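You operate a simulated robot arm through the tools that you are given. There is no shell and no other tool. Be economical: measure what you need, move in short steps, check, and stop when the job is done.

The job below is to be done with a simulated two-armed robot. You get a single attempt, and the scene is never put back.

## Task
Put one of the steel nuts from the bench edge beside the balance on the railed tray no. 57. Then put the grey bucket on the top of the table with the round lid away on the open shelf under the work top. Then fetch the blue brush and set it on the upper shelf of the far open bay. Then put the label block marked "No. 29" from the railed tray no. 57 on top of the cream carton there. Then open the bottles cupboard door, take the yellow clip from the middle of the bench and leave it on the upper shelf of the bottles cupboard, then shut the door. Then shut the racks cupboard door. Then press the meter read button three times. Then put the pipe piece from the third shelf from the top of the tall shelving on the back of the near bench. Keep to this order. Set down upright: pipe piece.
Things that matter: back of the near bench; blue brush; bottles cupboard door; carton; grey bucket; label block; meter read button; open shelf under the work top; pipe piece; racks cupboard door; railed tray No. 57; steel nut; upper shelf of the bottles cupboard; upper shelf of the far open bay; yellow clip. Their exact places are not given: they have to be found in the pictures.

The check looks at the end state, three seconds after you hand in, the way a careful person would. Anything else that was tipped, shoved, dropped, spilled or broken makes it a failure. Lids that push on must go on centred and level and be pressed home; caps that screw on are set level and turned clockwise until they are tight.

## Robot
Two 7-joint arms with two-finger parallel grippers on one trunk, on a base that drives. Base frame: it is fixed to the floor where the robot stands at the start and does not move with it; the origin is under the middle of the robot, x ahead of it, y to its left, z up; the surface under the hand at the start is at about z = 0.9. Lengths are in m, angles in rad, forces in N, time in s.
The left shoulder is at the start at [0.06, 0.189, 1.203], the right one opposite. With the tool pointing down near the work surface each hand reaches from about 0.1 to 0.66 m from the robot's upright axis, wherever it stands, measured 20 degrees to its own side. Places, roughly: back of the near bench [0.8, 3.2, 0.9]; blue brush (7x5x6 cm) [2.5, -3.1, 0.9]; bottles cupboard door [0.3, 3, 0.4]; carton [-1.5, -2, 1]; grey bucket [2.75, -0.75, 0.75]; label block [-1.25, -2, 1]; meter read button [0.4, 2.7, 1]; open shelf under the work top [0.4, 5.5, 0.2]; pipe piece (5x5x5 cm) [2.8, 4.8, 0.9]; racks cupboard door [0, 2.6, 0.4]; railed tray No. 57 [-1.4, -1.9, 0.9]; steel nut (5x4x3 cm) [0.5, -0.4, 0.9]; upper shelf of the bottles cupboard [0.5, 3, 0.4]; upper shelf of the far open bay [0.5, 0.6, 0.4]; yellow clip (3x3x6 cm) [0.3, 1.7, 0.9]. Payload 3.43 kg a hand.
The tool frame of a hand sits at the grasp point between the pads (the TCP): z along the fingers, y along the line on which they close. The tips reach 0.03 m beyond it. Largest opening 0.094 m; finger width 0.028, thickness 0.01; the body of the gripper, 0.05 by 0.096 m, starts 0.055 m behind the TCP.
Orientation is that of the tool frame in the base frame, as a unit quaternion [w, x, y, z]. With the fingers straight down and closing along the base's y, the tool's x points along the base's -x, its y along +y and its z along -z.

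## Interface
- The arms move only by the tool play_rows. It takes "left_targets", "right_targets" or both (then of equal length, played together; a hand with none holds still); each is a list of rows, each a list of 2 entries, a list of its own where there are three numbers: the shift along the base's x, y, z in m, then the turn, a rotation vector about the base's x, y, z in degrees. In form: [[[tx, ty, tz], [ax, ay, az]], ...]. A call has 1 to 20 rows; each row shifts and turns the commanded pose from where the row before left it. "left_gripper" and "right_gripper" are, for a hand that has rows, the gripper command, from -1 (shut) to 1 (fully open), values between in proportion, set as the call begins (left out, the last holds). Rows are played at 5 a second. More than 0.05 m and 0.15 rad between two rows, or a gripper value outside its range, and nothing of the call is played. A pose out of reach is approached as far as the arm can. The call stops where the force on the tool passes 40 N (or 10 N more than at its start, if that is more) or the arm is blocked; 0.2 s more then pass. Each finger travels about 0.153 m/s and halts on what it meets, pressing with about 26 N; the grip force reading is that of the motor and also rises with nothing between the fingers. The clock runs only during rows and for 0.2 s after the last one: add rows that do not move to give the fingers time. The reply holds the time, the measured pose of the TCP, the force on the tool along the base axes, the opening and the grip force, in the units named above and with some noise, with the torque about the TCP (base axes, N m) and any sound that the robot's microphone picked up.
- Cameras (640 x 400 px; columns grow to the right, rows downward): "scene" is now at [0.0133, 0.01, 1.7368]; the picture's right is [0.18, -0.98, 0.00], its down [-0.87, -0.16, -0.47] and it looks along [0.46, 0.08, -0.88] (base axes); focal length 260 px, centre (320, 200). "left" rides on the left gripper at [0.076, -0.014, -0.102] in its tool frame; the picture's right is [0.18, 0.98, 0.00], its down [-0.75, 0.14, -0.64] and it looks along [-0.63, 0.12, 0.77] (tool axes); focal length 243 px, centre (320, 200). "right" rides on the right gripper at [0.076, 0.014, -0.102] in its tool frame; the picture's right is [-0.18, 0.98, 0.00], its down [-0.75, -0.14, -0.64] and it looks along [-0.63, -0.12, 0.77] (tool axes); focal length 243 px, centre (320, 200).
- grab_frame(camera): a new picture of that camera. It takes no simulated time.
- slide_trunk(by): slides the trunk up (or, below 0, down) by that many m; the arms and the scene camera ride with it, the base frame stays. It gives what a move gives, with no picture.
- base_move(legs): drives the robot by 1 to 6 legs, each [ahead, left, turn to the left] in m, m and rad, along the robot's own axes; the way and the turn of a leg run together, so that a leg with both is an arc; at most 1.5 m and 3.142 rad a leg. The arms and the cameras ride along, it lands a little off, and it stops where it bumps. It gives what a move gives.
- aim_head(pan, tilt): turns the head with the scene camera to pan (to the left, within 1.501 rad either way) and tilt (down, from -0.506 to 1.204), counted from straight ahead of the robot. It gives what a move gives.
- point_at(camera, pixels): for up to 12 pixels [column, row] of the newest picture of that camera ("zoom" is the newest enlarged one), the place [x, y, z] in the base frame of the surface seen there, good to about 0.002 m, but the place of the scene camera against the robot may be out by one fixed shift of up to 0.012 m in any direction. It takes no simulated time.
- zoom(camera, box): a new picture of the part [left, top, right, bottom] of that camera's present view, enlarged. It takes no simulated time.
- close_job(): hands the job in; it is judged then, once.

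Keep the steps short. Do not move on a guess: measure, check each grasp and each placing, and mend mistakes. In all there are 322 turns and 208 pictures (those below and enlarged ones count). Leave the grippers open and the arms clear of the work at the hand-in unless told otherwise, and finish with a single line.

The tools are called after ">>>" as a command line: name --argument value ..., lists and objects as JSON in quotes. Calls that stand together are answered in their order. play_rows: Moves the arms, as the interface text tells. Its arguments: {"type":"object","properties":{"left_targets":{"type":"array","items":{"type":"array"}},"left_gripper":{"type":"number"},"right_targets":{"type":"array","items":{"type":"array"}},"right_gripper":{"type":"number"}},"required":[]} The other tools are called the same way: slide_trunk (by) slides the trunk up or down; base_move (legs) drives the base; aim_head (pan, tilt) turns the head that bears the scene camera; grab_frame (camera) takes a picture; point_at (camera, pixels) gives the place of the surface under pixels of a picture; zoom (camera, box) takes an enlarged picture of a part of a camera's view; close_job () hands the job in.

At the start:

```text
t: 0.0
left_position: [0.4009, 0.345, 1.1496]
left_tcp_rot: [0.0, 0.0, 1.0, 0.0]
left_contact_force: [-0.2, -0.5, 0.8]
left_torque: [0.01, 0.0, 0.01]
left_gripper_width: 0.0942
left_gripper_force: 0.1
right_position: [0.3481, -0.0351, 1.1623]
right_tcp_rot: [-0.001, 0.0, 1.0, 0.0]
right_contact_force: [-0.3, 0.3, -0.2]
right_torque: [-0.06, 0.02, -0.01]
right_gripper_width: 0.0939
right_gripper_force: 0.1
trunk travel left (down, up): [-0.875, 0.115]
robot x, y, heading: [-0.002, 0.0036, -0.001]
head pan, tilt: [0.176, 1.086]
```

scene: 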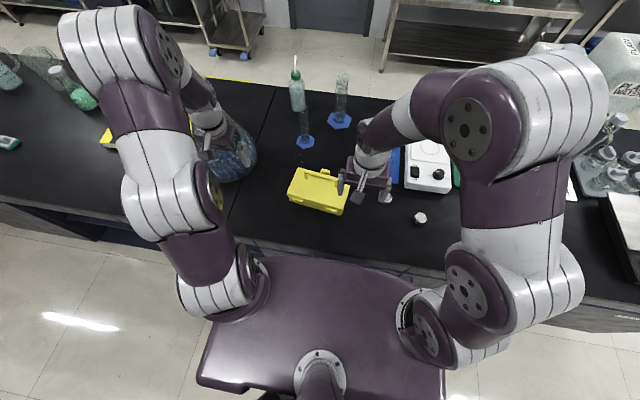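
right: 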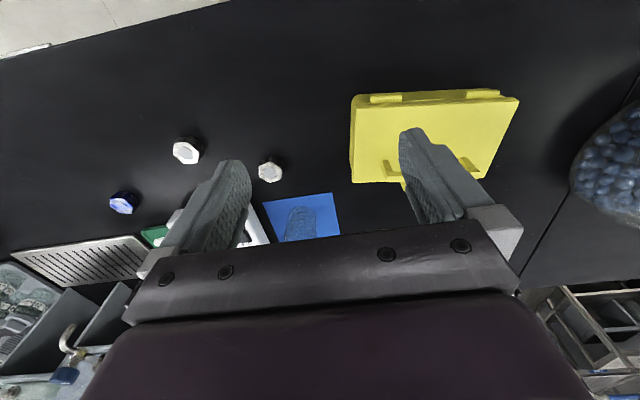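
left: 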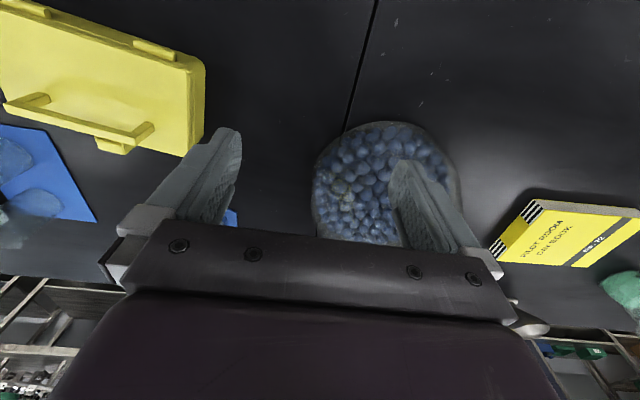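

In the right picture three hex nuts show at about (187,150), (270,170) and (122,202). I'll measure them and take a closer look.

>>> point_at --camera "right" --pixels '[[187, 150], [270, 171], [122, 203], [80, 260], [230, 30], [180, 150], [195, 150]]'

>>> zoom --camera "right" --box '[80, 110, 300, 250]'

>>> aim_head --pan -0.6 --tilt 0.9

>>> grab_frame --camera "scene"

```text
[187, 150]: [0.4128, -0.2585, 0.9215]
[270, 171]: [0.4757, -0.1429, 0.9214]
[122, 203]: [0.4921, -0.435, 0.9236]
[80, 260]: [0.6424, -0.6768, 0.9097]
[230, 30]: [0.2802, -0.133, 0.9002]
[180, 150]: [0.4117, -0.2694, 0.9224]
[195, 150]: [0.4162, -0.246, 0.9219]
```

```text
2.86 times, centred on (190, 180) of right
```

zoom: 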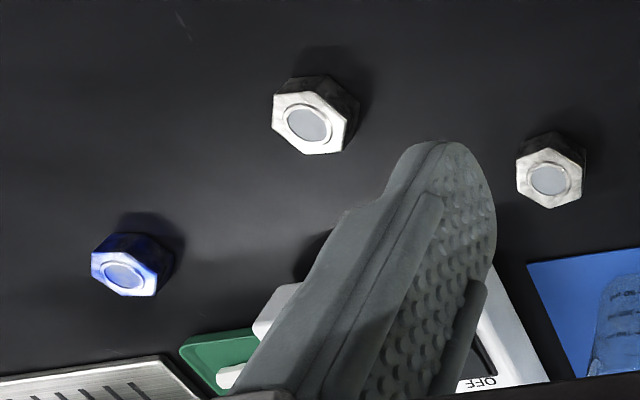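

```text
t: 1.1
left_position: [0.3997, 0.345, 1.1492]
left_tcp_rot: [0.0, 0.001, 1.0, 0.0]
left_contact_force: [0.2, -0.8, -0.2]
left_torque: [0.02, -0.02, -0.01]
left_gripper_width: 0.0941
left_gripper_force: 0.0
right_position: [0.3469, -0.0346, 1.1618]
right_tcp_rot: [0.0, 0.0, 1.0, 0.0]
right_contact_force: [0.3, -0.7, -0.3]
right_torque: [0.01, 0.01, 0.01]
right_gripper_width: 0.0941
right_gripper_force: 0.1
trunk travel left (down, up): [-0.875, 0.115]
robot x, y, heading: [-0.0028, -0.0002, 0.001]
head pan, tilt: [-0.6, 0.901]
```

```text
203 pictures are left
```

scene: 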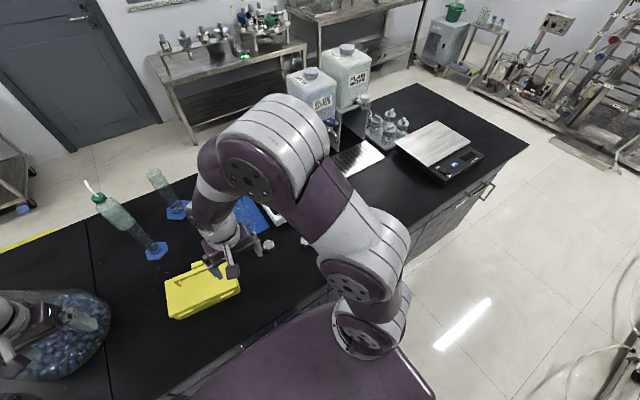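

Two pale hex nuts at y≈-0.26 and y≈-0.14, and a blue one. I'll move the right hand above this area to look at the whole group.

>>> play_rows --right_targets '[[[0, -0.05, 0], [0, 0, 0]], [[0, -0.05, 0], [0, 0, 0]], [[0, -0.05, 0], [0, 0, 0]], [[0, -0.05, 0], [0, 0, 0]], [[0, -0.05, 0], [0, 0, 0]], [[0, 0, 0], [0, 0, 0]]]' --right_gripper 1

>>> grab_frame --camera "right"

```text
t: 2.5
left_position: [0.4008, 0.3455, 1.1489]
left_tcp_rot: [0.0, 0.0, 1.0, 0.0]
left_contact_force: [1.0, 0.8, -0.5]
left_torque: [-0.02, 0.03, 0.02]
left_gripper_width: 0.0942
left_gripper_force: 0.0
right_position: [0.3457, -0.2839, 1.165]
right_tcp_rot: [0.0, 0.0, 1.0, 0.0]
right_contact_force: [0.0, 0.4, 0.0]
right_torque: [0.01, 0.0, -0.03]
right_gripper_width: 0.0939
right_gripper_force: 0.0
trunk travel left (down, up): [-0.875, 0.115]
robot x, y, heading: [-0.0012, -0.0002, -0.0]
head pan, tilt: [-0.6, 0.901]
```

```text
202 pictures are left
```

right: 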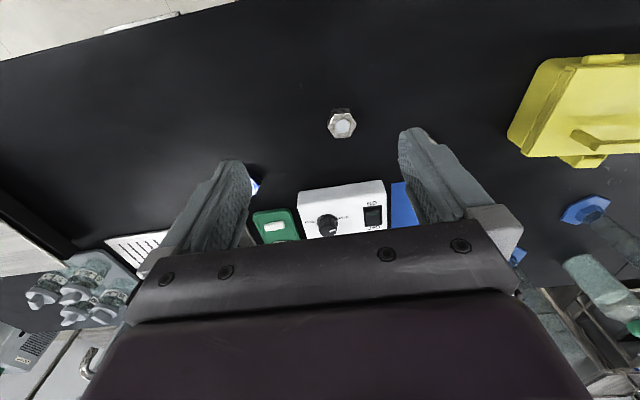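

>>> zoom --camera "right" --box '[302, 95, 382, 145]'

>>> point_at --camera "right" --pixels '[[342, 125], [330, 124], [354, 125], [342, 112], [337, 115], [350, 113], [333, 134], [349, 136], [370, 130]]'

```text
8.00 times, centred on (342, 120) of right
```

zoom: 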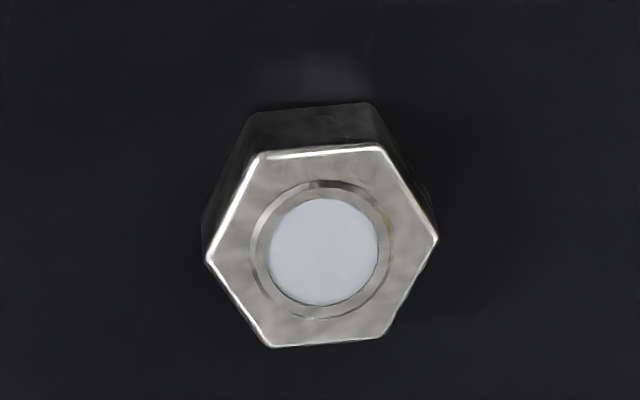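

```text
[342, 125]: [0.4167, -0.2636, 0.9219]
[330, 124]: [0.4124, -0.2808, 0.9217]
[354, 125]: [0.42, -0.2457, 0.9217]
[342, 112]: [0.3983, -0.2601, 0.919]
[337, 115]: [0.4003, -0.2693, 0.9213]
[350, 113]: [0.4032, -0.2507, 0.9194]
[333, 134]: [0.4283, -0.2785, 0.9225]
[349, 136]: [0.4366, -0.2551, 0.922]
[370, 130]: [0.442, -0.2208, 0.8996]
```

The steel nut's centre is (0.418,-0.263), top z 0.922. Its flats lie about 19° turned from y. I'll turn the hand, go over it and down to z≈1.0.

>>> play_rows --right_targets '[[[0.02, 0.007, -0.03], [0, 0, 6]], [[0.02, 0.007, -0.03], [0, 0, 6]], [[0.02, 0.007, -0.03], [0, 0, 7]], [[0.012, 0, -0.03], [0, 0, 0]], [[0, 0, -0.035], [0, 0, 0]], [[0, 0, 0], [0, 0, 0]]]'

>>> grab_frame --camera "right"

```text
t: 3.9
left_position: [0.3997, 0.3451, 1.1494]
left_tcp_rot: [0.0, -0.001, 1.0, 0.0]
left_contact_force: [0.4, 0.7, -0.4]
left_torque: [-0.02, 0.01, 0.03]
left_gripper_width: 0.0939
left_gripper_force: 0.0
right_position: [0.4186, -0.2653, 1.0086]
right_tcp_rot: [0.0, -0.164, 0.986, 0.0]
right_contact_force: [-1.3, 0.7, 0.2]
right_torque: [-0.01, -0.02, -0.01]
right_gripper_width: 0.0942
right_gripper_force: 0.1
trunk travel left (down, up): [-0.875, 0.115]
robot x, y, heading: [0.0, 0.0001, 0.004]
head pan, tilt: [-0.6, 0.901]
```

```text
200 pictures are left
```

right: 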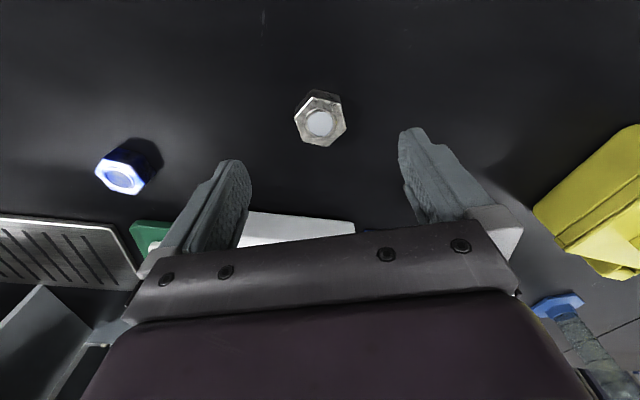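

>>> point_at --camera "right" --pixels '[[320, 122], [296, 120], [313, 98], [326, 145], [345, 127], [340, 101], [303, 140]]'

```text
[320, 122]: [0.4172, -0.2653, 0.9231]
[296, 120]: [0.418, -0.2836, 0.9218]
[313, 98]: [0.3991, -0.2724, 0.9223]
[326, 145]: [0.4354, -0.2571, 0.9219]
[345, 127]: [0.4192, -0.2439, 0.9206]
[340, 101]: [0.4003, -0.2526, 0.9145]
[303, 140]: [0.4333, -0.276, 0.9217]
```

Well centred. I'll go down 0.074 and close.

>>> play_rows --right_targets '[[[0, 0, -0.04], [0, 0, 0]], [[0, 0, -0.034], [0, 0, 0]], [[0, 0, 0], [0, 0, 0]]]'

>>> play_rows --right_targets '[[[0, 0, 0], [0, 0, 0]], [[0, 0, 0], [0, 0, 0]], [[0, 0, 0], [0, 0, 0]]]' --right_gripper -1

>>> play_rows --right_targets '[[[0, 0, 0.05], [0, 0, 0]], [[0, 0, 0.05], [0, 0, 0]], [[0, 0, 0.05], [0, 0, 0]], [[0, 0, 0], [0, 0, 0]]]'

>>> grab_frame --camera "right"

```text
t: 4.7
left_position: [0.4002, 0.3451, 1.1487]
left_tcp_rot: [0.0, 0.0, 1.0, 0.0]
left_contact_force: [0.1, -0.5, 0.6]
left_torque: [0.02, -0.01, 0.03]
left_gripper_width: 0.0939
left_gripper_force: 0.0
right_position: [0.4192, -0.2637, 0.9319]
right_tcp_rot: [0.0, -0.165, 0.986, 0.0]
right_contact_force: [-0.3, -0.3, -0.1]
right_torque: [-0.02, 0.0, -0.02]
right_gripper_width: 0.094
right_gripper_force: 0.0
trunk travel left (down, up): [-0.875, 0.115]
robot x, y, heading: [0.0018, -0.001, 0.004]
head pan, tilt: [-0.6, 0.901]
```

```text
t: 5.5
left_position: [0.4002, 0.3454, 1.1489]
left_tcp_rot: [0.0, 0.001, 1.0, 0.0]
left_contact_force: [-0.6, -0.5, -0.7]
left_torque: [0.03, -0.03, 0.01]
left_gripper_width: 0.0939
left_gripper_force: 0.0
right_position: [0.4198, -0.265, 0.9344]
right_tcp_rot: [0.0, -0.165, 0.986, -0.001]
right_contact_force: [0.6, 0.1, -0.1]
right_torque: [0.01, 0.01, -0.01]
right_gripper_width: 0.04
right_gripper_force: 25.4
trunk travel left (down, up): [-0.875, 0.115]
robot x, y, heading: [-0.001, 0.0029, 0.001]
head pan, tilt: [-0.6, 0.901]
```

```text
t: 6.5
left_position: [0.4013, 0.3452, 1.149]
left_tcp_rot: [0.0, 0.0, 1.0, -0.001]
left_contact_force: [0.4, -0.2, -0.9]
left_torque: [0.0, 0.0, -0.03]
left_gripper_width: 0.0941
left_gripper_force: 0.0
right_position: [0.4209, -0.264, 1.0832]
right_tcp_rot: [0.0, -0.165, 0.986, 0.001]
right_contact_force: [0.0, 0.5, -0.5]
right_torque: [0.01, 0.0, 0.0]
right_gripper_width: 0.0401
right_gripper_force: 26.0
trunk travel left (down, up): [-0.875, 0.115]
robot x, y, heading: [0.0, -0.0014, 0.0]
head pan, tilt: [-0.6, 0.901]
```

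```text
199 pictures are left
```

right: 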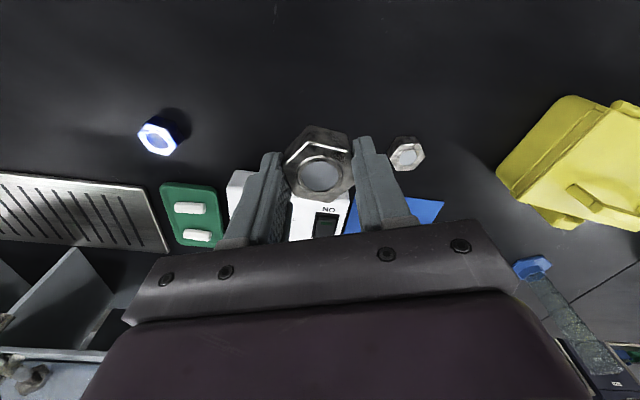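

The nut is held (opening 0.040). Now look around toward the right/back to plan the drive.

>>> aim_head --pan -1.5 --tilt 0.5

>>> grab_frame --camera "scene"

>>> aim_head --pan 1.5 --tilt 0.5

>>> grab_frame --camera "scene"

```text
t: 7.7
left_position: [0.4014, 0.345, 1.1484]
left_tcp_rot: [0.0, 0.0, 1.0, 0.001]
left_contact_force: [0.4, 0.5, 0.6]
left_torque: [-0.01, 0.01, 0.02]
left_gripper_width: 0.094
left_gripper_force: 0.0
right_position: [0.4212, -0.2633, 1.0824]
right_tcp_rot: [0.0, -0.165, 0.986, -0.001]
right_contact_force: [-0.1, 0.1, -0.9]
right_torque: [0.01, -0.01, -0.02]
right_gripper_width: 0.0397
right_gripper_force: 25.8
trunk travel left (down, up): [-0.875, 0.115]
robot x, y, heading: [0.0024, 0.0033, 0.002]
head pan, tilt: [-1.499, 0.499]
```

```text
198 pictures are left
```

scene: 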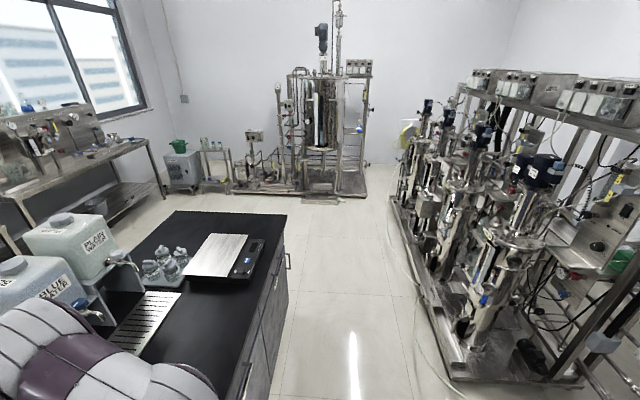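

```text
t: 10.3
left_position: [0.4014, 0.3445, 1.1499]
left_tcp_rot: [0.0, 0.0, 1.0, 0.0]
left_contact_force: [-0.1, 0.9, 0.4]
left_torque: [-0.01, -0.01, -0.01]
left_gripper_width: 0.094
left_gripper_force: 0.0
right_position: [0.4219, -0.2641, 1.083]
right_tcp_rot: [0.0, -0.165, 0.986, -0.001]
right_contact_force: [0.2, -0.3, -1.3]
right_torque: [0.01, 0.02, 0.04]
right_gripper_width: 0.0396
right_gripper_force: 25.9
trunk travel left (down, up): [-0.875, 0.115]
robot x, y, heading: [0.0036, -0.0006, -0.003]
head pan, tilt: [1.499, 0.499]
```

```text
197 pictures are left
```

scene: 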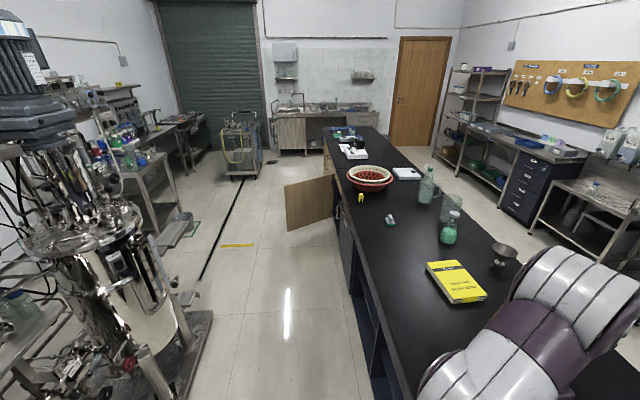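

Next I'll look behind-right to find the railed tray near (-1.4,-1.9).

>>> aim_head --pan -1.5 --tilt 0.5

>>> zoom --camera "scene" --box '[380, 60, 640, 390]'

>>> point_at --camera "zoom" --pixels '[[150, 230], [60, 200], [300, 370], [460, 380], [540, 250], [420, 170], [300, 240], [600, 100], [240, 350], [520, 330]]'

```text
t: 12.9
left_position: [0.4011, 0.3465, 1.1491]
left_tcp_rot: [-0.001, 0.0, 1.0, 0.0]
left_contact_force: [0.3, -0.3, 0.7]
left_torque: [0.0, 0.02, 0.01]
left_gripper_width: 0.0943
left_gripper_force: 0.0
right_position: [0.4213, -0.2632, 1.0817]
right_tcp_rot: [0.001, -0.165, 0.986, 0.0]
right_contact_force: [0.2, 0.3, -1.8]
right_torque: [0.0, -0.02, 0.0]
right_gripper_width: 0.0397
right_gripper_force: 26.0
trunk travel left (down, up): [-0.875, 0.115]
robot x, y, heading: [0.0009, 0.0027, -0.0]
head pan, tilt: [-1.499, 0.499]
```

```text
1.21 times, centred on (510, 225) of scene
```

zoom: 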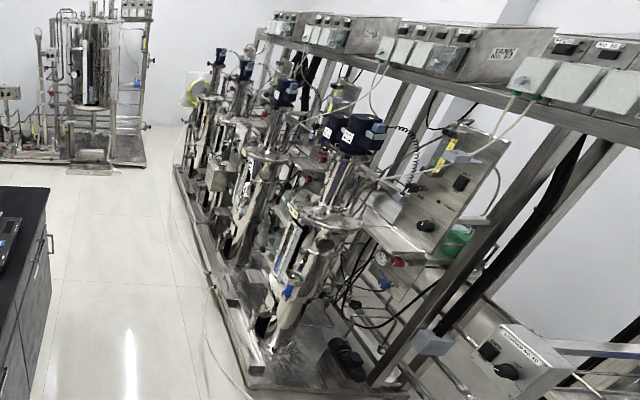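

```text
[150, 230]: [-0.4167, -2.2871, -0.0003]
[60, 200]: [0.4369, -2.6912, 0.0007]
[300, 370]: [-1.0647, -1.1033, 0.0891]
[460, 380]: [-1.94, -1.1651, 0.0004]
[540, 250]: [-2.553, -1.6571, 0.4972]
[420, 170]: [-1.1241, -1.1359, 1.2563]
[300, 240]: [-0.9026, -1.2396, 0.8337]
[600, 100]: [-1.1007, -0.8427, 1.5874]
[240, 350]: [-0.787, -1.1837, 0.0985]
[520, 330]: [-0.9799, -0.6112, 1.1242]
```

I'll raise and pull both hands in for driving.

>>> play_rows --left_targets '[[[-0.02, 0, 0.04], [0, 0, 0]], [[-0.03, 0, 0.04], [0, 0, 0]], [[-0.03, 0, 0.04], [0, 0, 0]], [[-0.03, 0, 0.03], [0, 0, 0]], [[0, 0, 0], [0, 0, 0]]]' --right_targets '[[[-0.03, 0, 0.04], [0, 0, 0]], [[-0.04, 0, 0.04], [0, 0, 0]], [[-0.04, 0, 0.04], [0, 0, 0]], [[-0.03, 0, 0.04], [0, 0, 0]], [[0, 0, 0], [0, 0, 0]]]'

>>> base_move --legs '[[-0.25, 0, 0], [0, 0, -1.57]]'

>>> aim_head --pan -0.4 --tilt 0.6

>>> grab_frame --camera "scene"

```text
refused: row 2 steps farther than a row can; nothing moved
```

```text
t: 18.6
left_position: [0.0823, -0.4114, 1.1492]
left_tcp_rot: [0.0, 0.718, 0.696, 0.0]
left_contact_force: [-1.1, -0.5, 0.1]
left_torque: [0.0, 0.02, -0.05]
left_gripper_width: 0.0942
left_gripper_force: 0.1
right_position: [-0.5293, -0.4132, 1.0831]
right_tcp_rot: [0.0, 0.593, 0.805, 0.0]
right_contact_force: [0.3, 0.9, -1.4]
right_torque: [-0.01, -0.01, 0.0]
right_gripper_width: 0.0384
right_gripper_force: 25.8
trunk travel left (down, up): [-0.875, 0.115]
robot x, y, heading: [-0.2502, 0.0012, -1.603]
head pan, tilt: [-1.499, 0.499]
```

```text
t: 20.0
left_position: [0.081, -0.4101, 1.1489]
left_tcp_rot: [0.0, 0.717, 0.697, 0.001]
left_contact_force: [-0.7, -0.2, -0.1]
left_torque: [0.0, 0.0, 0.03]
left_gripper_width: 0.0937
left_gripper_force: 0.1
right_position: [-0.5277, -0.4124, 1.0835]
right_tcp_rot: [0.0, 0.593, 0.805, -0.001]
right_contact_force: [0.7, 0.3, -1.6]
right_torque: [-0.02, -0.02, 0.03]
right_gripper_width: 0.0382
right_gripper_force: 26.1
trunk travel left (down, up): [-0.875, 0.115]
robot x, y, heading: [-0.2488, 0.0043, -1.604]
head pan, tilt: [-0.4, 0.6]
```

```text
195 pictures are left
```

scene: 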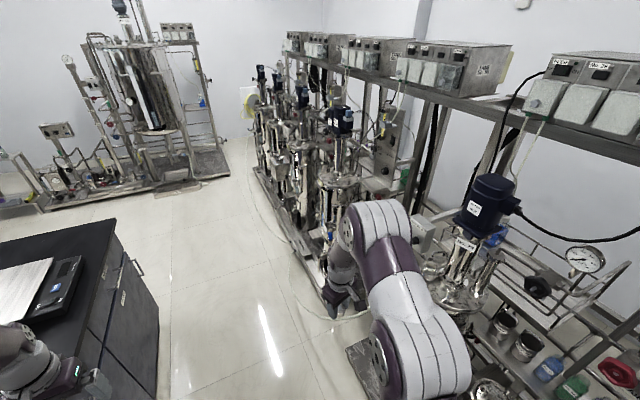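

Nothing was hit. Now raise the hands, in smaller rows, with the robot now facing -y.

>>> play_rows --left_targets '[[[0, 0.02, 0.04], [0, 0, 0]], [[0, 0.02, 0.04], [0, 0, 0]], [[0, 0.03, 0.03], [0, 0, 0]], [[0, 0.03, 0.03], [0, 0, 0]], [[0, 0, 0], [0, 0, 0]]]' --right_targets '[[[0.02, 0.02, 0.04], [0, 0, 0]], [[0.02, 0.02, 0.04], [0, 0, 0]], [[0.02, 0.02, 0.04], [0, 0, 0]], [[0.02, 0.02, 0.04], [0, 0, 0]], [[0, 0, 0], [0, 0, 0]]]'

>>> point_at --camera "scene" --pixels '[[270, 200], [300, 240], [210, 200], [450, 245], [340, 180], [400, 175], [485, 68], [380, 140], [260, 180], [280, 60]]'

>>> zoom --camera "scene" --box '[230, 10, 450, 220]'

```text
t: 21.2
left_position: [0.0822, -0.3158, 1.288]
left_tcp_rot: [-0.001, 0.718, 0.696, 0.0]
left_contact_force: [0.3, -0.5, 0.1]
left_torque: [0.04, 0.0, 0.0]
left_gripper_width: 0.0938
left_gripper_force: 0.1
left hand out of reach, approached as far as the arm can: row 4
right_position: [-0.4476, -0.3352, 1.2455]
right_tcp_rot: [-0.001, 0.592, 0.806, 0.001]
right_contact_force: [0.0, -0.4, -1.2]
right_torque: [0.0, -0.01, 0.05]
right_gripper_width: 0.0382
right_gripper_force: 26.3
trunk travel left (down, up): [-0.875, 0.115]
robot x, y, heading: [-0.2541, 0.0012, -1.601]
head pan, tilt: [-0.4, 0.6]
```

```text
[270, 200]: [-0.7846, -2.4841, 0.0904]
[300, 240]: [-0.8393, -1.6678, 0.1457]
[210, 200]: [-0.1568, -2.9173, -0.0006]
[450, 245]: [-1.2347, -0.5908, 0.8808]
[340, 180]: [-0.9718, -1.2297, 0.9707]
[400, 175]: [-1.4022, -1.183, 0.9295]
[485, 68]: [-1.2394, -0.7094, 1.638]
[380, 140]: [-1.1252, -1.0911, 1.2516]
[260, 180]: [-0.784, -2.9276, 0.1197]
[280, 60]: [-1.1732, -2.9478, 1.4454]
```

```text
1.90 times, centred on (340, 115) of scene
```

zoom: 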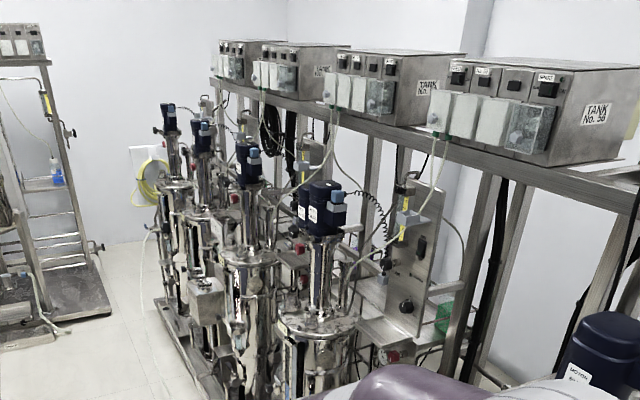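

Tank no. 57's station is the next one along. Drive ahead 1.5 m down the aisle, then look right.

>>> base_move --legs '[[1.3, 0.0, 0.03]]'

>>> aim_head --pan -1.1 --tilt 0.6

>>> grab_frame --camera "scene"

```text
t: 27.7
left_position: [0.0502, -1.6155, 1.2888]
left_tcp_rot: [-0.001, 0.715, 0.699, 0.0]
left_contact_force: [0.0, 0.4, 0.6]
left_torque: [-0.01, 0.02, -0.01]
left_gripper_width: 0.0942
left_gripper_force: 0.0
right_position: [-0.4774, -1.6388, 1.2456]
right_tcp_rot: [0.0, 0.59, 0.807, 0.0]
right_contact_force: [0.4, -0.5, -1.8]
right_torque: [0.0, 0.02, 0.01]
right_gripper_width: 0.0386
right_gripper_force: 25.8
trunk travel left (down, up): [-0.875, 0.115]
robot x, y, heading: [-0.2863, -1.3059, -1.595]
head pan, tilt: [-0.4, 0.6]
```

```text
t: 28.8
left_position: [0.0503, -1.6167, 1.2874]
left_tcp_rot: [0.0, 0.715, 0.699, 0.0]
left_contact_force: [-0.9, -0.4, -0.4]
left_torque: [-0.02, 0.0, -0.02]
left_gripper_width: 0.0937
left_gripper_force: 0.0
right_position: [-0.4787, -1.6388, 1.2452]
right_tcp_rot: [0.0, 0.59, 0.808, 0.0]
right_contact_force: [0.1, -0.5, -1.6]
right_torque: [0.02, 0.0, 0.0]
right_gripper_width: 0.0381
right_gripper_force: 25.8
trunk travel left (down, up): [-0.875, 0.115]
robot x, y, heading: [-0.2886, -1.3045, -1.593]
head pan, tilt: [-1.1, 0.6]
```

```text
193 pictures are left
```

scene: 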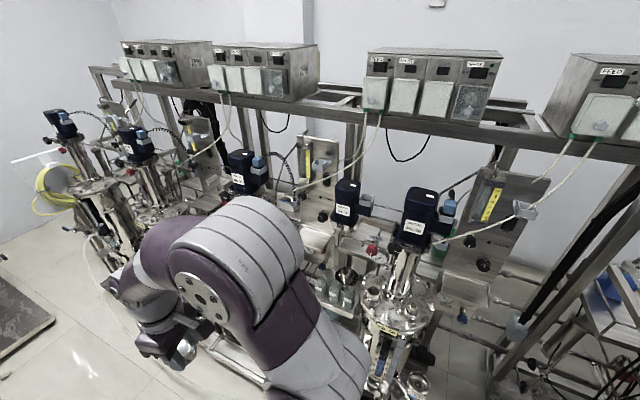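

Now ahead to y≈-1.85, then turn right to face the rig.

>>> base_move --legs '[[0.55, 0.1, 0], [0, 0, -1.55]]'

>>> aim_head --pan 0.0 --tilt 0.6

>>> grab_frame --camera "scene"

```text
t: 35.8
left_position: [-0.5137, -2.1853, 1.2886]
left_tcp_rot: [0.0, 1.0, -0.015, 0.0]
left_contact_force: [-0.4, 1.0, 0.4]
left_torque: [-0.02, -0.02, 0.0]
left_gripper_width: 0.0942
left_gripper_force: 0.1
right_position: [-0.5308, -1.655, 1.2465]
right_tcp_rot: [0.0, 0.989, 0.15, 0.001]
right_contact_force: [-0.3, 0.6, -1.1]
right_torque: [-0.01, 0.0, 0.02]
right_gripper_width: 0.0381
right_gripper_force: 25.8
trunk travel left (down, up): [-0.875, 0.115]
robot x, y, heading: [-0.1959, -1.8488, 3.105]
head pan, tilt: [-1.1, 0.6]
```

```text
t: 37.1
left_position: [-0.5134, -2.1857, 1.2885]
left_tcp_rot: [0.0, 1.0, -0.015, -0.001]
left_contact_force: [0.2, -0.2, 0.0]
left_torque: [-0.01, 0.0, -0.03]
left_gripper_width: 0.094
left_gripper_force: 0.0
right_position: [-0.5312, -1.6551, 1.2442]
right_tcp_rot: [0.0, 0.989, 0.15, -0.001]
right_contact_force: [0.6, -0.2, -1.4]
right_torque: [0.01, 0.01, -0.01]
right_gripper_width: 0.038
right_gripper_force: 26.0
trunk travel left (down, up): [-0.875, 0.115]
robot x, y, heading: [-0.1988, -1.8538, 3.11]
head pan, tilt: [0.0, 0.6]
```

```text
192 pictures are left
```

scene: 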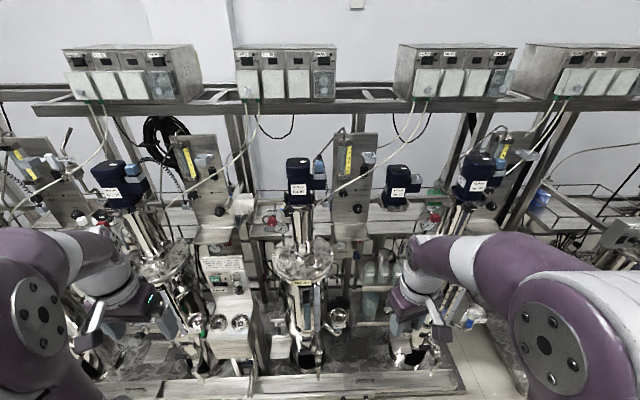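

>>> zoom --camera "scene" --box '[180, 170, 470, 350]'

>>> point_at --camera "scene" --pixels '[[305, 250], [260, 220], [345, 235], [220, 235], [380, 265], [380, 220], [225, 270], [400, 225], [300, 180], [330, 215]]'

```text
2.21 times, centred on (325, 260) of scene
```

zoom: 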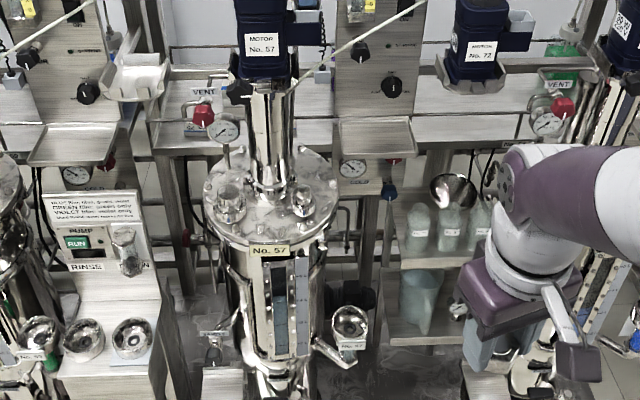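

```text
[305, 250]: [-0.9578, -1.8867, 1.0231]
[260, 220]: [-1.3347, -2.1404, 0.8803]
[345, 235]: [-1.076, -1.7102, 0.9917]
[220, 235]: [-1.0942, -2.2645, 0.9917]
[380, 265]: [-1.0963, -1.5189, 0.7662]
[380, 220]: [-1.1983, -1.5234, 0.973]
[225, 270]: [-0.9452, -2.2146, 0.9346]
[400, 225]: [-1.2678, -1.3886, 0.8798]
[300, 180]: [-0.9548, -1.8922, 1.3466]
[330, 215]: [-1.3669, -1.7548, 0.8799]
```

>>> slide_trunk --by 0.115

>>> base_move --legs '[[0.15, 0, 0]]'

>>> aim_head --pan 0.0 --tilt 0.85

>>> grab_frame --camera "scene"

```text
t: 38.6
left_position: [-0.5153, -2.1843, 1.4034]
left_tcp_rot: [0.0, 1.0, -0.016, 0.0]
left_contact_force: [0.3, -1.0, 0.2]
left_torque: [-0.02, 0.02, 0.0]
left_gripper_width: 0.094
left_gripper_force: 0.1
right_position: [-0.5327, -1.655, 1.3613]
right_tcp_rot: [0.0, 0.989, 0.149, 0.0]
right_contact_force: [0.2, 0.2, -0.8]
right_torque: [-0.01, 0.01, 0.02]
right_gripper_width: 0.0381
right_gripper_force: 26.4
trunk travel left (down, up): [-0.99, 0.0]
robot x, y, heading: [-0.195, -1.85, 3.108]
head pan, tilt: [0.0, 0.6]
```

```text
t: 40.0
left_position: [-0.6588, -2.18, 1.4046]
left_tcp_rot: [0.0, 1.0, -0.017, -0.002]
left_contact_force: [-0.5, 0.2, -0.3]
left_torque: [-0.01, 0.04, 0.0]
left_gripper_width: 0.0938
left_gripper_force: 0.1
right_position: [-0.676, -1.6509, 1.3619]
right_tcp_rot: [0.001, 0.989, 0.15, -0.001]
right_contact_force: [-0.4, 0.7, -1.1]
right_torque: [0.0, 0.04, -0.02]
right_gripper_width: 0.0386
right_gripper_force: 25.4
trunk travel left (down, up): [-0.99, 0.0]
robot x, y, heading: [-0.3472, -1.8491, 3.109]
head pan, tilt: [0.0, 0.6]
```

```text
t: 40.8
left_position: [-0.6626, -2.1815, 1.4034]
left_tcp_rot: [0.0, 1.0, -0.015, 0.0]
left_contact_force: [-0.6, -0.3, 0.0]
left_torque: [-0.01, -0.02, -0.01]
left_gripper_width: 0.0939
left_gripper_force: 0.1
right_position: [-0.6797, -1.6516, 1.359]
right_tcp_rot: [0.0, 0.989, 0.15, 0.0]
right_contact_force: [0.5, -1.0, -0.9]
right_torque: [-0.01, -0.01, 0.03]
right_gripper_width: 0.0386
right_gripper_force: 26.1
trunk travel left (down, up): [-0.99, 0.0]
robot x, y, heading: [-0.3466, -1.8428, 3.112]
head pan, tilt: [0.0, 0.85]
```

```text
190 pictures are left
```

scene: 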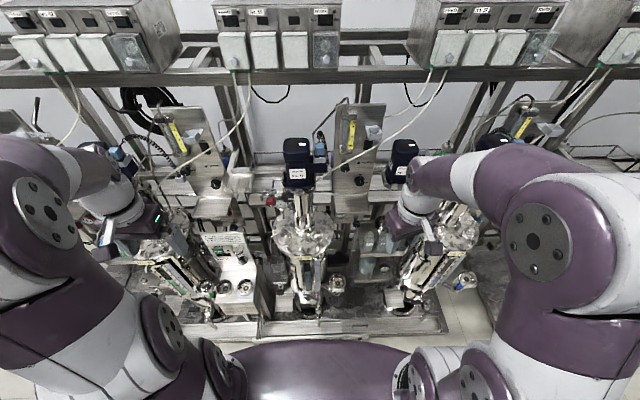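

>>> point_at --camera "scene" --pixels '[[320, 343], [340, 325], [250, 328], [230, 172], [265, 195], [330, 190], [270, 180], [365, 190], [255, 225], [350, 225]]'

>>> zoom --camera "scene" --box '[200, 120, 440, 270]'

```text
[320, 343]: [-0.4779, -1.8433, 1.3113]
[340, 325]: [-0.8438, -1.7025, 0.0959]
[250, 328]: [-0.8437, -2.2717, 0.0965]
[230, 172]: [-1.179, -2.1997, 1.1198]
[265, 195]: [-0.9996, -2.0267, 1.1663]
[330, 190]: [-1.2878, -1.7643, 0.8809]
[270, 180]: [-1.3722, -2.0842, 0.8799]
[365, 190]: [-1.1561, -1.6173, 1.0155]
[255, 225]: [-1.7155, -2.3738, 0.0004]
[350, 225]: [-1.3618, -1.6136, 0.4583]
```

```text
2.67 times, centred on (320, 195) of scene
```

zoom: 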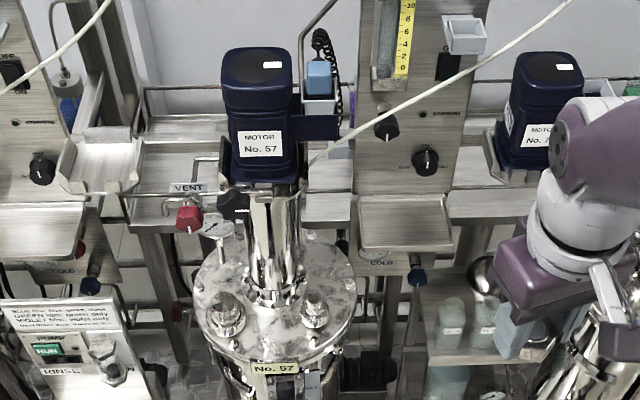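

The tray surface (z 0.88) lies behind motor No. 57. I'll sidestep left to see past the motor.

>>> base_move --legs '[[0, 0.3, 0]]'

>>> zoom --camera "scene" --box '[240, 110, 480, 260]'

```text
t: 42.8
left_position: [-0.6704, -2.4775, 1.4041]
left_tcp_rot: [0.001, 1.0, -0.016, 0.001]
left_contact_force: [-0.1, -0.6, -0.2]
left_torque: [-0.01, 0.04, 0.0]
left_gripper_width: 0.0941
left_gripper_force: 0.0
right_position: [-0.6889, -1.9492, 1.3591]
right_tcp_rot: [0.001, 0.989, 0.149, 0.0]
right_contact_force: [0.1, 0.5, -1.8]
right_torque: [-0.03, -0.01, 0.0]
right_gripper_width: 0.0384
right_gripper_force: 26.3
trunk travel left (down, up): [-0.99, 0.0]
robot x, y, heading: [-0.3541, -2.1516, 3.112]
head pan, tilt: [0.0, 0.85]
```

```text
2.67 times, centred on (360, 185) of scene
```

zoom: 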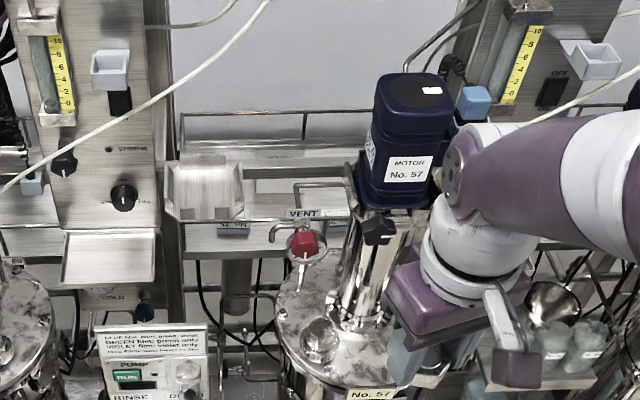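

>>> zoom --camera "scene" --box '[290, 140, 390, 210]'

>>> point_at --camera "zoom" --pixels '[[258, 305], [200, 250], [400, 200], [150, 180], [350, 310], [600, 310], [470, 340]]'

```text
5.71 times, centred on (340, 175) of scene
```

zoom: 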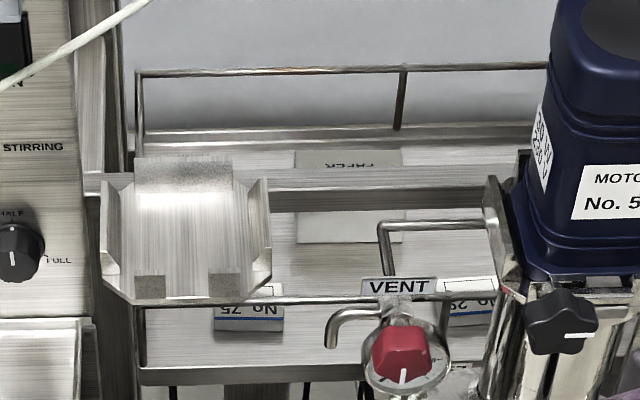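

```text
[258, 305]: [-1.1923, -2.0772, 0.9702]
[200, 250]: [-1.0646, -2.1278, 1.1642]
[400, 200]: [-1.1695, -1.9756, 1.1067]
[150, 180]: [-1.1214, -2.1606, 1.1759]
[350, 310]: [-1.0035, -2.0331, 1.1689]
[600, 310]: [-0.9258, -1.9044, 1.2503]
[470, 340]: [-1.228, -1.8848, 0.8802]
```

The tray does hold the label blocks and a "PAPER" carton, lettered to be read from the far side (-x). Measure them and look for how to get around behind.

>>> point_at --camera "zoom" --pixels '[[350, 160], [320, 230], [360, 160], [265, 320], [240, 325], [475, 310], [460, 318], [470, 285], [400, 75], [250, 132], [300, 330], [430, 260]]'

>>> aim_head --pan -0.9 --tilt 0.4

>>> grab_frame --camera "scene"

>>> aim_head --pan 0.9 --tilt 0.4

>>> grab_frame --camera "scene"

```text
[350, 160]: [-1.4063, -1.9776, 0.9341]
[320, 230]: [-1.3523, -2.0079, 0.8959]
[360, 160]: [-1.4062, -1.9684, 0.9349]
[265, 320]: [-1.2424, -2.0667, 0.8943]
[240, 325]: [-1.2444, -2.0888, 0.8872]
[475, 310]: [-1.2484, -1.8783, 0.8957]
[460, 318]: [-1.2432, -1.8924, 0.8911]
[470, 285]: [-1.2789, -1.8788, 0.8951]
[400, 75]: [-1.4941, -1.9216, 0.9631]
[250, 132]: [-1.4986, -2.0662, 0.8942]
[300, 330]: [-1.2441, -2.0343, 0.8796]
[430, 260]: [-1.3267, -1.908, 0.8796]
```

```text
t: 44.0
left_position: [-0.6704, -2.48, 1.4033]
left_tcp_rot: [0.0, 1.0, -0.016, -0.001]
left_contact_force: [0.1, -0.3, -0.2]
left_torque: [0.0, 0.0, 0.01]
left_gripper_width: 0.094
left_gripper_force: 0.2
right_position: [-0.6892, -1.9508, 1.3608]
right_tcp_rot: [-0.001, 0.989, 0.149, 0.0]
right_contact_force: [-0.6, -0.1, -1.3]
right_torque: [0.03, 0.0, -0.01]
right_gripper_width: 0.0383
right_gripper_force: 26.2
trunk travel left (down, up): [-0.99, 0.0]
robot x, y, heading: [-0.3555, -2.148, 3.11]
head pan, tilt: [-0.901, 0.4]
```

```text
186 pictures are left
```

scene: 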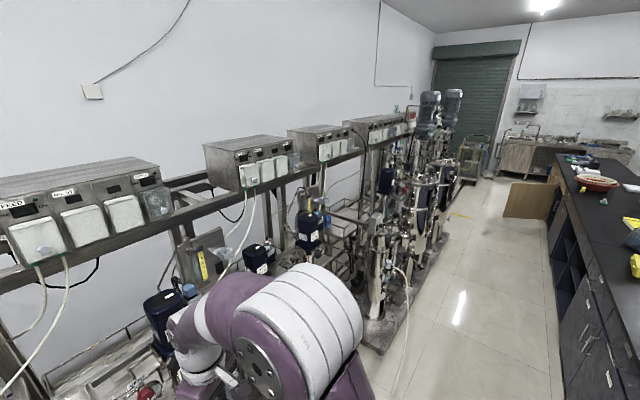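

```text
t: 45.8
left_position: [-0.6708, -2.4802, 1.4035]
left_tcp_rot: [0.0, 1.0, -0.016, 0.0]
left_contact_force: [-0.4, 0.3, 1.0]
left_torque: [0.03, 0.02, -0.02]
left_gripper_width: 0.0939
left_gripper_force: 0.0
right_position: [-0.6884, -1.951, 1.3599]
right_tcp_rot: [0.001, 0.989, 0.15, 0.0]
right_contact_force: [0.2, 0.3, -1.2]
right_torque: [0.01, 0.01, -0.03]
right_gripper_width: 0.0382
right_gripper_force: 26.1
trunk travel left (down, up): [-0.99, 0.0]
robot x, y, heading: [-0.3582, -2.1477, 3.113]
head pan, tilt: [0.901, 0.4]
```

```text
185 pictures are left
```

scene: 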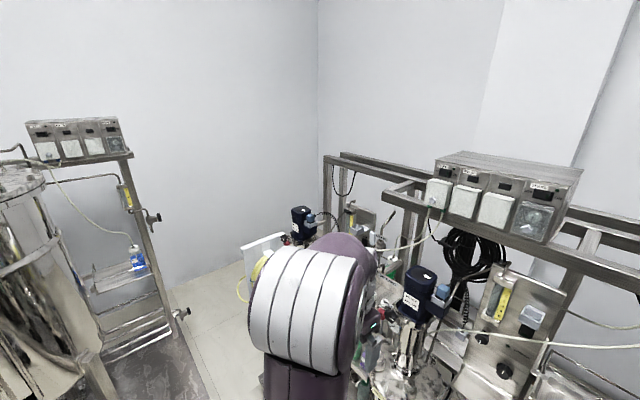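

>>> point_at --camera "scene" --pixels '[[560, 60], [400, 100], [200, 200], [200, 290], [330, 180], [610, 150], [240, 330]]'

```text
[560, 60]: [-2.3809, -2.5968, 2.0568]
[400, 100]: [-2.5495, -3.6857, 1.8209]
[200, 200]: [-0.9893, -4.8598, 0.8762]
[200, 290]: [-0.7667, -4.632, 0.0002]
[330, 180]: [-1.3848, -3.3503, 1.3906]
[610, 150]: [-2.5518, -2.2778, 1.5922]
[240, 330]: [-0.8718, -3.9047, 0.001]
```

The wall behind is at x≈-2.55 and the rig's back at about -1.55, so there is an aisle behind. I'll drive to the -y end and look at the passage.

>>> base_move --legs '[[-0.15, 0, 0], [0, 0, 1.55], [0.9, 0, 0]]'

>>> aim_head --pan -0.5 --tilt 0.7

>>> grab_frame --camera "scene"

```text
t: 54.8
left_position: [0.0789, -3.2977, 1.4013]
left_tcp_rot: [-0.001, 0.717, 0.697, 0.001]
left_contact_force: [-0.1, -1.2, -1.2]
left_torque: [0.03, 0.0, 0.0]
left_gripper_width: 0.0935
left_gripper_force: 0.0
right_position: [-0.4518, -3.3181, 1.3596]
right_tcp_rot: [-0.002, 0.591, 0.807, 0.001]
right_contact_force: [0.6, -0.4, -1.4]
right_torque: [0.0, -0.01, -0.01]
right_gripper_width: 0.0381
right_gripper_force: 25.9
trunk travel left (down, up): [-0.99, 0.0]
robot x, y, heading: [-0.2621, -2.9783, -1.6]
head pan, tilt: [0.901, 0.4]
stopped in leg 3: the robot was blocked; the commanded pose is now the measured one
```

```text
t: 56.3
left_position: [0.0739, -3.2948, 1.4025]
left_tcp_rot: [0.001, 0.717, 0.697, 0.0]
left_contact_force: [-0.2, -0.3, 0.2]
left_torque: [0.01, 0.04, 0.02]
left_gripper_width: 0.0938
left_gripper_force: 0.1
right_position: [-0.4544, -3.3132, 1.3606]
right_tcp_rot: [0.0, 0.591, 0.807, 0.0]
right_contact_force: [0.4, 0.0, -1.7]
right_torque: [0.02, 0.01, 0.01]
right_gripper_width: 0.0381
right_gripper_force: 25.5
trunk travel left (down, up): [-0.99, 0.0]
robot x, y, heading: [-0.2557, -2.9797, -1.604]
head pan, tilt: [-0.499, 0.7]
```

```text
184 pictures are left
```

scene: 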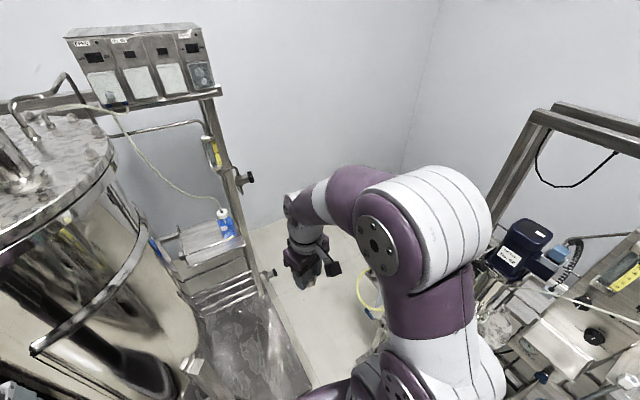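

The base was blocked, probably by the column rig's platform. I'll measure the gap.

>>> point_at --camera "scene" --pixels '[[270, 300], [310, 385], [230, 340], [300, 300], [340, 340], [365, 290], [255, 245], [180, 390], [265, 273]]'

>>> aim_head --pan 0.0 --tilt 1.2

>>> grab_frame --camera "scene"

```text
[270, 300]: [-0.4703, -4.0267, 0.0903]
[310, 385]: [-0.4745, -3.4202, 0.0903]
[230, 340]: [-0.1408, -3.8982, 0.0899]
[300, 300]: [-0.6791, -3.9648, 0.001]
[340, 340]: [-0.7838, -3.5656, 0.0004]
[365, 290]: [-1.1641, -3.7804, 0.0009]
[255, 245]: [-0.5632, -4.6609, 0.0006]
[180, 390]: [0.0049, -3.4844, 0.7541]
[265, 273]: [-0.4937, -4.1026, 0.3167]
```

```text
t: 57.3
left_position: [0.0755, -3.2941, 1.4035]
left_tcp_rot: [0.0, 0.717, 0.697, -0.001]
left_contact_force: [0.5, -0.7, -0.4]
left_torque: [0.01, -0.02, 0.02]
left_gripper_width: 0.094
left_gripper_force: 0.0
right_position: [-0.454, -3.315, 1.3608]
right_tcp_rot: [0.0, 0.592, 0.806, 0.0]
right_contact_force: [0.0, -0.3, -0.8]
right_torque: [0.01, -0.01, 0.02]
right_gripper_width: 0.0382
right_gripper_force: 26.1
trunk travel left (down, up): [-0.99, 0.0]
robot x, y, heading: [-0.2635, -2.9805, -1.601]
head pan, tilt: [0.0, 1.201]
```

```text
183 pictures are left
```

scene: 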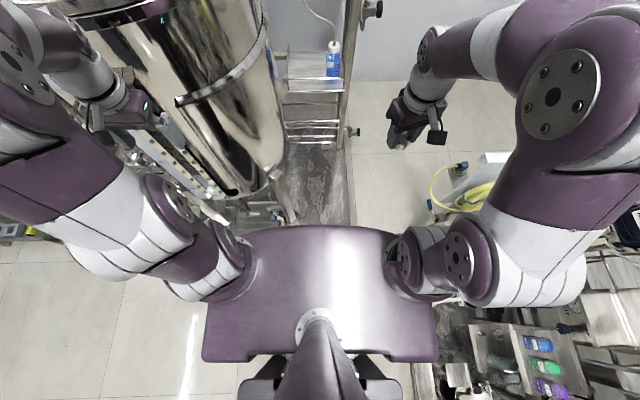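

The gap here is too narrow (about 0.37 m between platforms). I'll back up to y≈-0.9 and look for a way between the rigs.

>>> base_move --legs '[[-1.4, 0, 0], [-0.65, 0, 0]]'

>>> aim_head --pan -1.5 --tilt 0.7

>>> grab_frame --camera "scene"

```text
t: 67.4
left_position: [0.1123, -1.2504, 1.4022]
left_tcp_rot: [-0.001, 0.711, 0.703, 0.0]
left_contact_force: [0.3, -0.1, 0.3]
left_torque: [0.05, 0.05, 0.0]
left_gripper_width: 0.0941
left_gripper_force: 0.1
right_position: [-0.4176, -1.2779, 1.3605]
right_tcp_rot: [0.0, 0.584, 0.811, 0.0]
right_contact_force: [-0.1, -0.3, -1.0]
right_torque: [0.0, -0.01, -0.01]
right_gripper_width: 0.0384
right_gripper_force: 26.4
trunk travel left (down, up): [-0.99, 0.0]
robot x, y, heading: [-0.2306, -0.9392, -1.579]
head pan, tilt: [0.0, 1.201]
```

```text
t: 69.0
left_position: [0.1126, -1.2471, 1.4031]
left_tcp_rot: [0.001, 0.711, 0.703, 0.0]
left_contact_force: [0.1, -0.2, 0.4]
left_torque: [0.02, 0.0, 0.01]
left_gripper_width: 0.094
left_gripper_force: 0.0
right_position: [-0.4162, -1.2763, 1.3598]
right_tcp_rot: [0.001, 0.585, 0.811, 0.0]
right_contact_force: [-0.4, -0.5, -2.1]
right_torque: [-0.03, 0.02, -0.03]
right_gripper_width: 0.0384
right_gripper_force: 25.7
trunk travel left (down, up): [-0.99, 0.0]
robot x, y, heading: [-0.2275, -0.9388, -1.58]
head pan, tilt: [-1.499, 0.7]
```

```text
182 pictures are left
```

scene: 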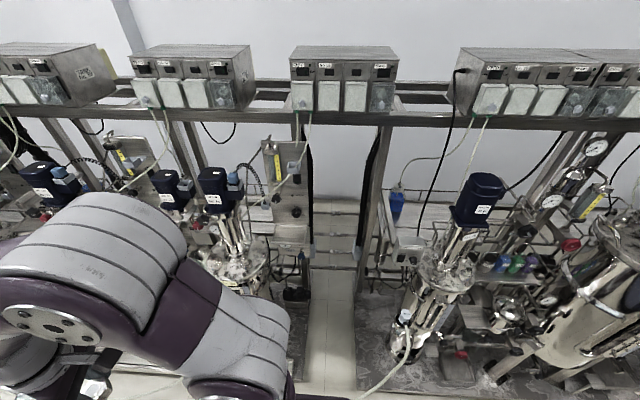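

>>> point_at --camera "scene" --pixels '[[333, 300], [335, 210], [335, 240], [335, 265], [330, 340], [305, 320], [356, 330], [345, 180], [120, 345], [370, 260]]'

>>> aim_head --pan 1.5 --tilt 0.3

>>> grab_frame --camera "scene"

```text
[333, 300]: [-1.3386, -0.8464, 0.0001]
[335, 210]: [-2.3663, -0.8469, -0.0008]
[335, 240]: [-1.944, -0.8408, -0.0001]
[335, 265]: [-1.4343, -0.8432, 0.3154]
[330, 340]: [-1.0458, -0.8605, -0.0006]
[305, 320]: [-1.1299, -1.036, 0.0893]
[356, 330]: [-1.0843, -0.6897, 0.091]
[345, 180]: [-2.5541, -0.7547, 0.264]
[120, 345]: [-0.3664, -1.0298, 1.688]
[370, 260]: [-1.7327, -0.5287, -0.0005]
```

```text
t: 71.6
left_position: [0.1119, -1.248, 1.4029]
left_tcp_rot: [0.0, 0.711, 0.704, 0.0]
left_contact_force: [0.0, 0.1, -0.6]
left_torque: [0.01, 0.01, 0.03]
left_gripper_width: 0.0942
left_gripper_force: 0.1
right_position: [-0.4172, -1.2776, 1.3603]
right_tcp_rot: [-0.001, 0.585, 0.811, 0.0]
right_contact_force: [0.2, 0.8, -1.6]
right_torque: [0.02, 0.0, 0.0]
right_gripper_width: 0.0385
right_gripper_force: 26.2
trunk travel left (down, up): [-0.99, 0.0]
robot x, y, heading: [-0.2291, -0.9399, -1.58]
head pan, tilt: [1.499, 0.3]
```

```text
181 pictures are left
```

scene: 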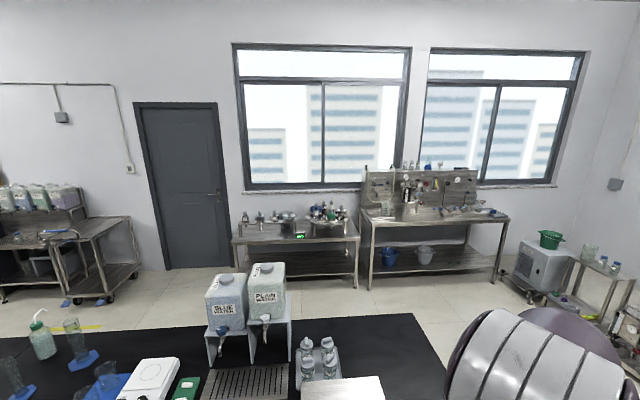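

The back aisle exists (free floor x -1.55…-2.5). I'll check the other end: turn around and drive toward +y.

>>> base_move --legs '[[0, 0, 3.14], [1.3, 0, 0]]'

>>> aim_head --pan 0.25 --tilt 0.4

>>> grab_frame --camera "scene"

```text
t: 85.4
left_position: [-0.4821, 0.6858, 1.4044]
left_tcp_rot: [0.0, -0.687, 0.726, 0.0]
left_contact_force: [0.5, -0.3, -0.5]
left_torque: [0.0, 0.0, -0.01]
left_gripper_width: 0.0941
left_gripper_force: 0.1
right_position: [0.0465, 0.6918, 1.3608]
right_tcp_rot: [0.0, 0.798, -0.602, 0.0]
right_contact_force: [0.2, -0.1, -1.6]
right_torque: [0.0, 0.02, 0.04]
right_gripper_width: 0.0384
right_gripper_force: 26.0
trunk travel left (down, up): [-0.99, 0.0]
robot x, y, heading: [-0.1551, 0.3647, 1.518]
head pan, tilt: [1.499, 0.3]
```

```text
t: 86.8
left_position: [-0.4833, 0.6874, 1.4033]
left_tcp_rot: [0.0, -0.686, 0.727, 0.0]
left_contact_force: [0.2, 0.8, -0.1]
left_torque: [0.04, 0.03, 0.02]
left_gripper_width: 0.0941
left_gripper_force: 0.1
right_position: [0.0471, 0.6926, 1.361]
right_tcp_rot: [0.0, 0.798, -0.603, 0.0]
right_contact_force: [0.3, 0.2, -0.6]
right_torque: [-0.02, -0.02, 0.01]
right_gripper_width: 0.0382
right_gripper_force: 26.3
trunk travel left (down, up): [-0.99, 0.0]
robot x, y, heading: [-0.1585, 0.3604, 1.513]
head pan, tilt: [0.25, 0.4]
```

```text
180 pictures are left
```

scene: 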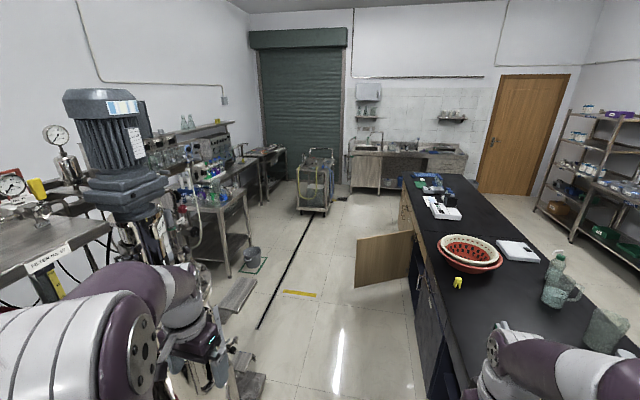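

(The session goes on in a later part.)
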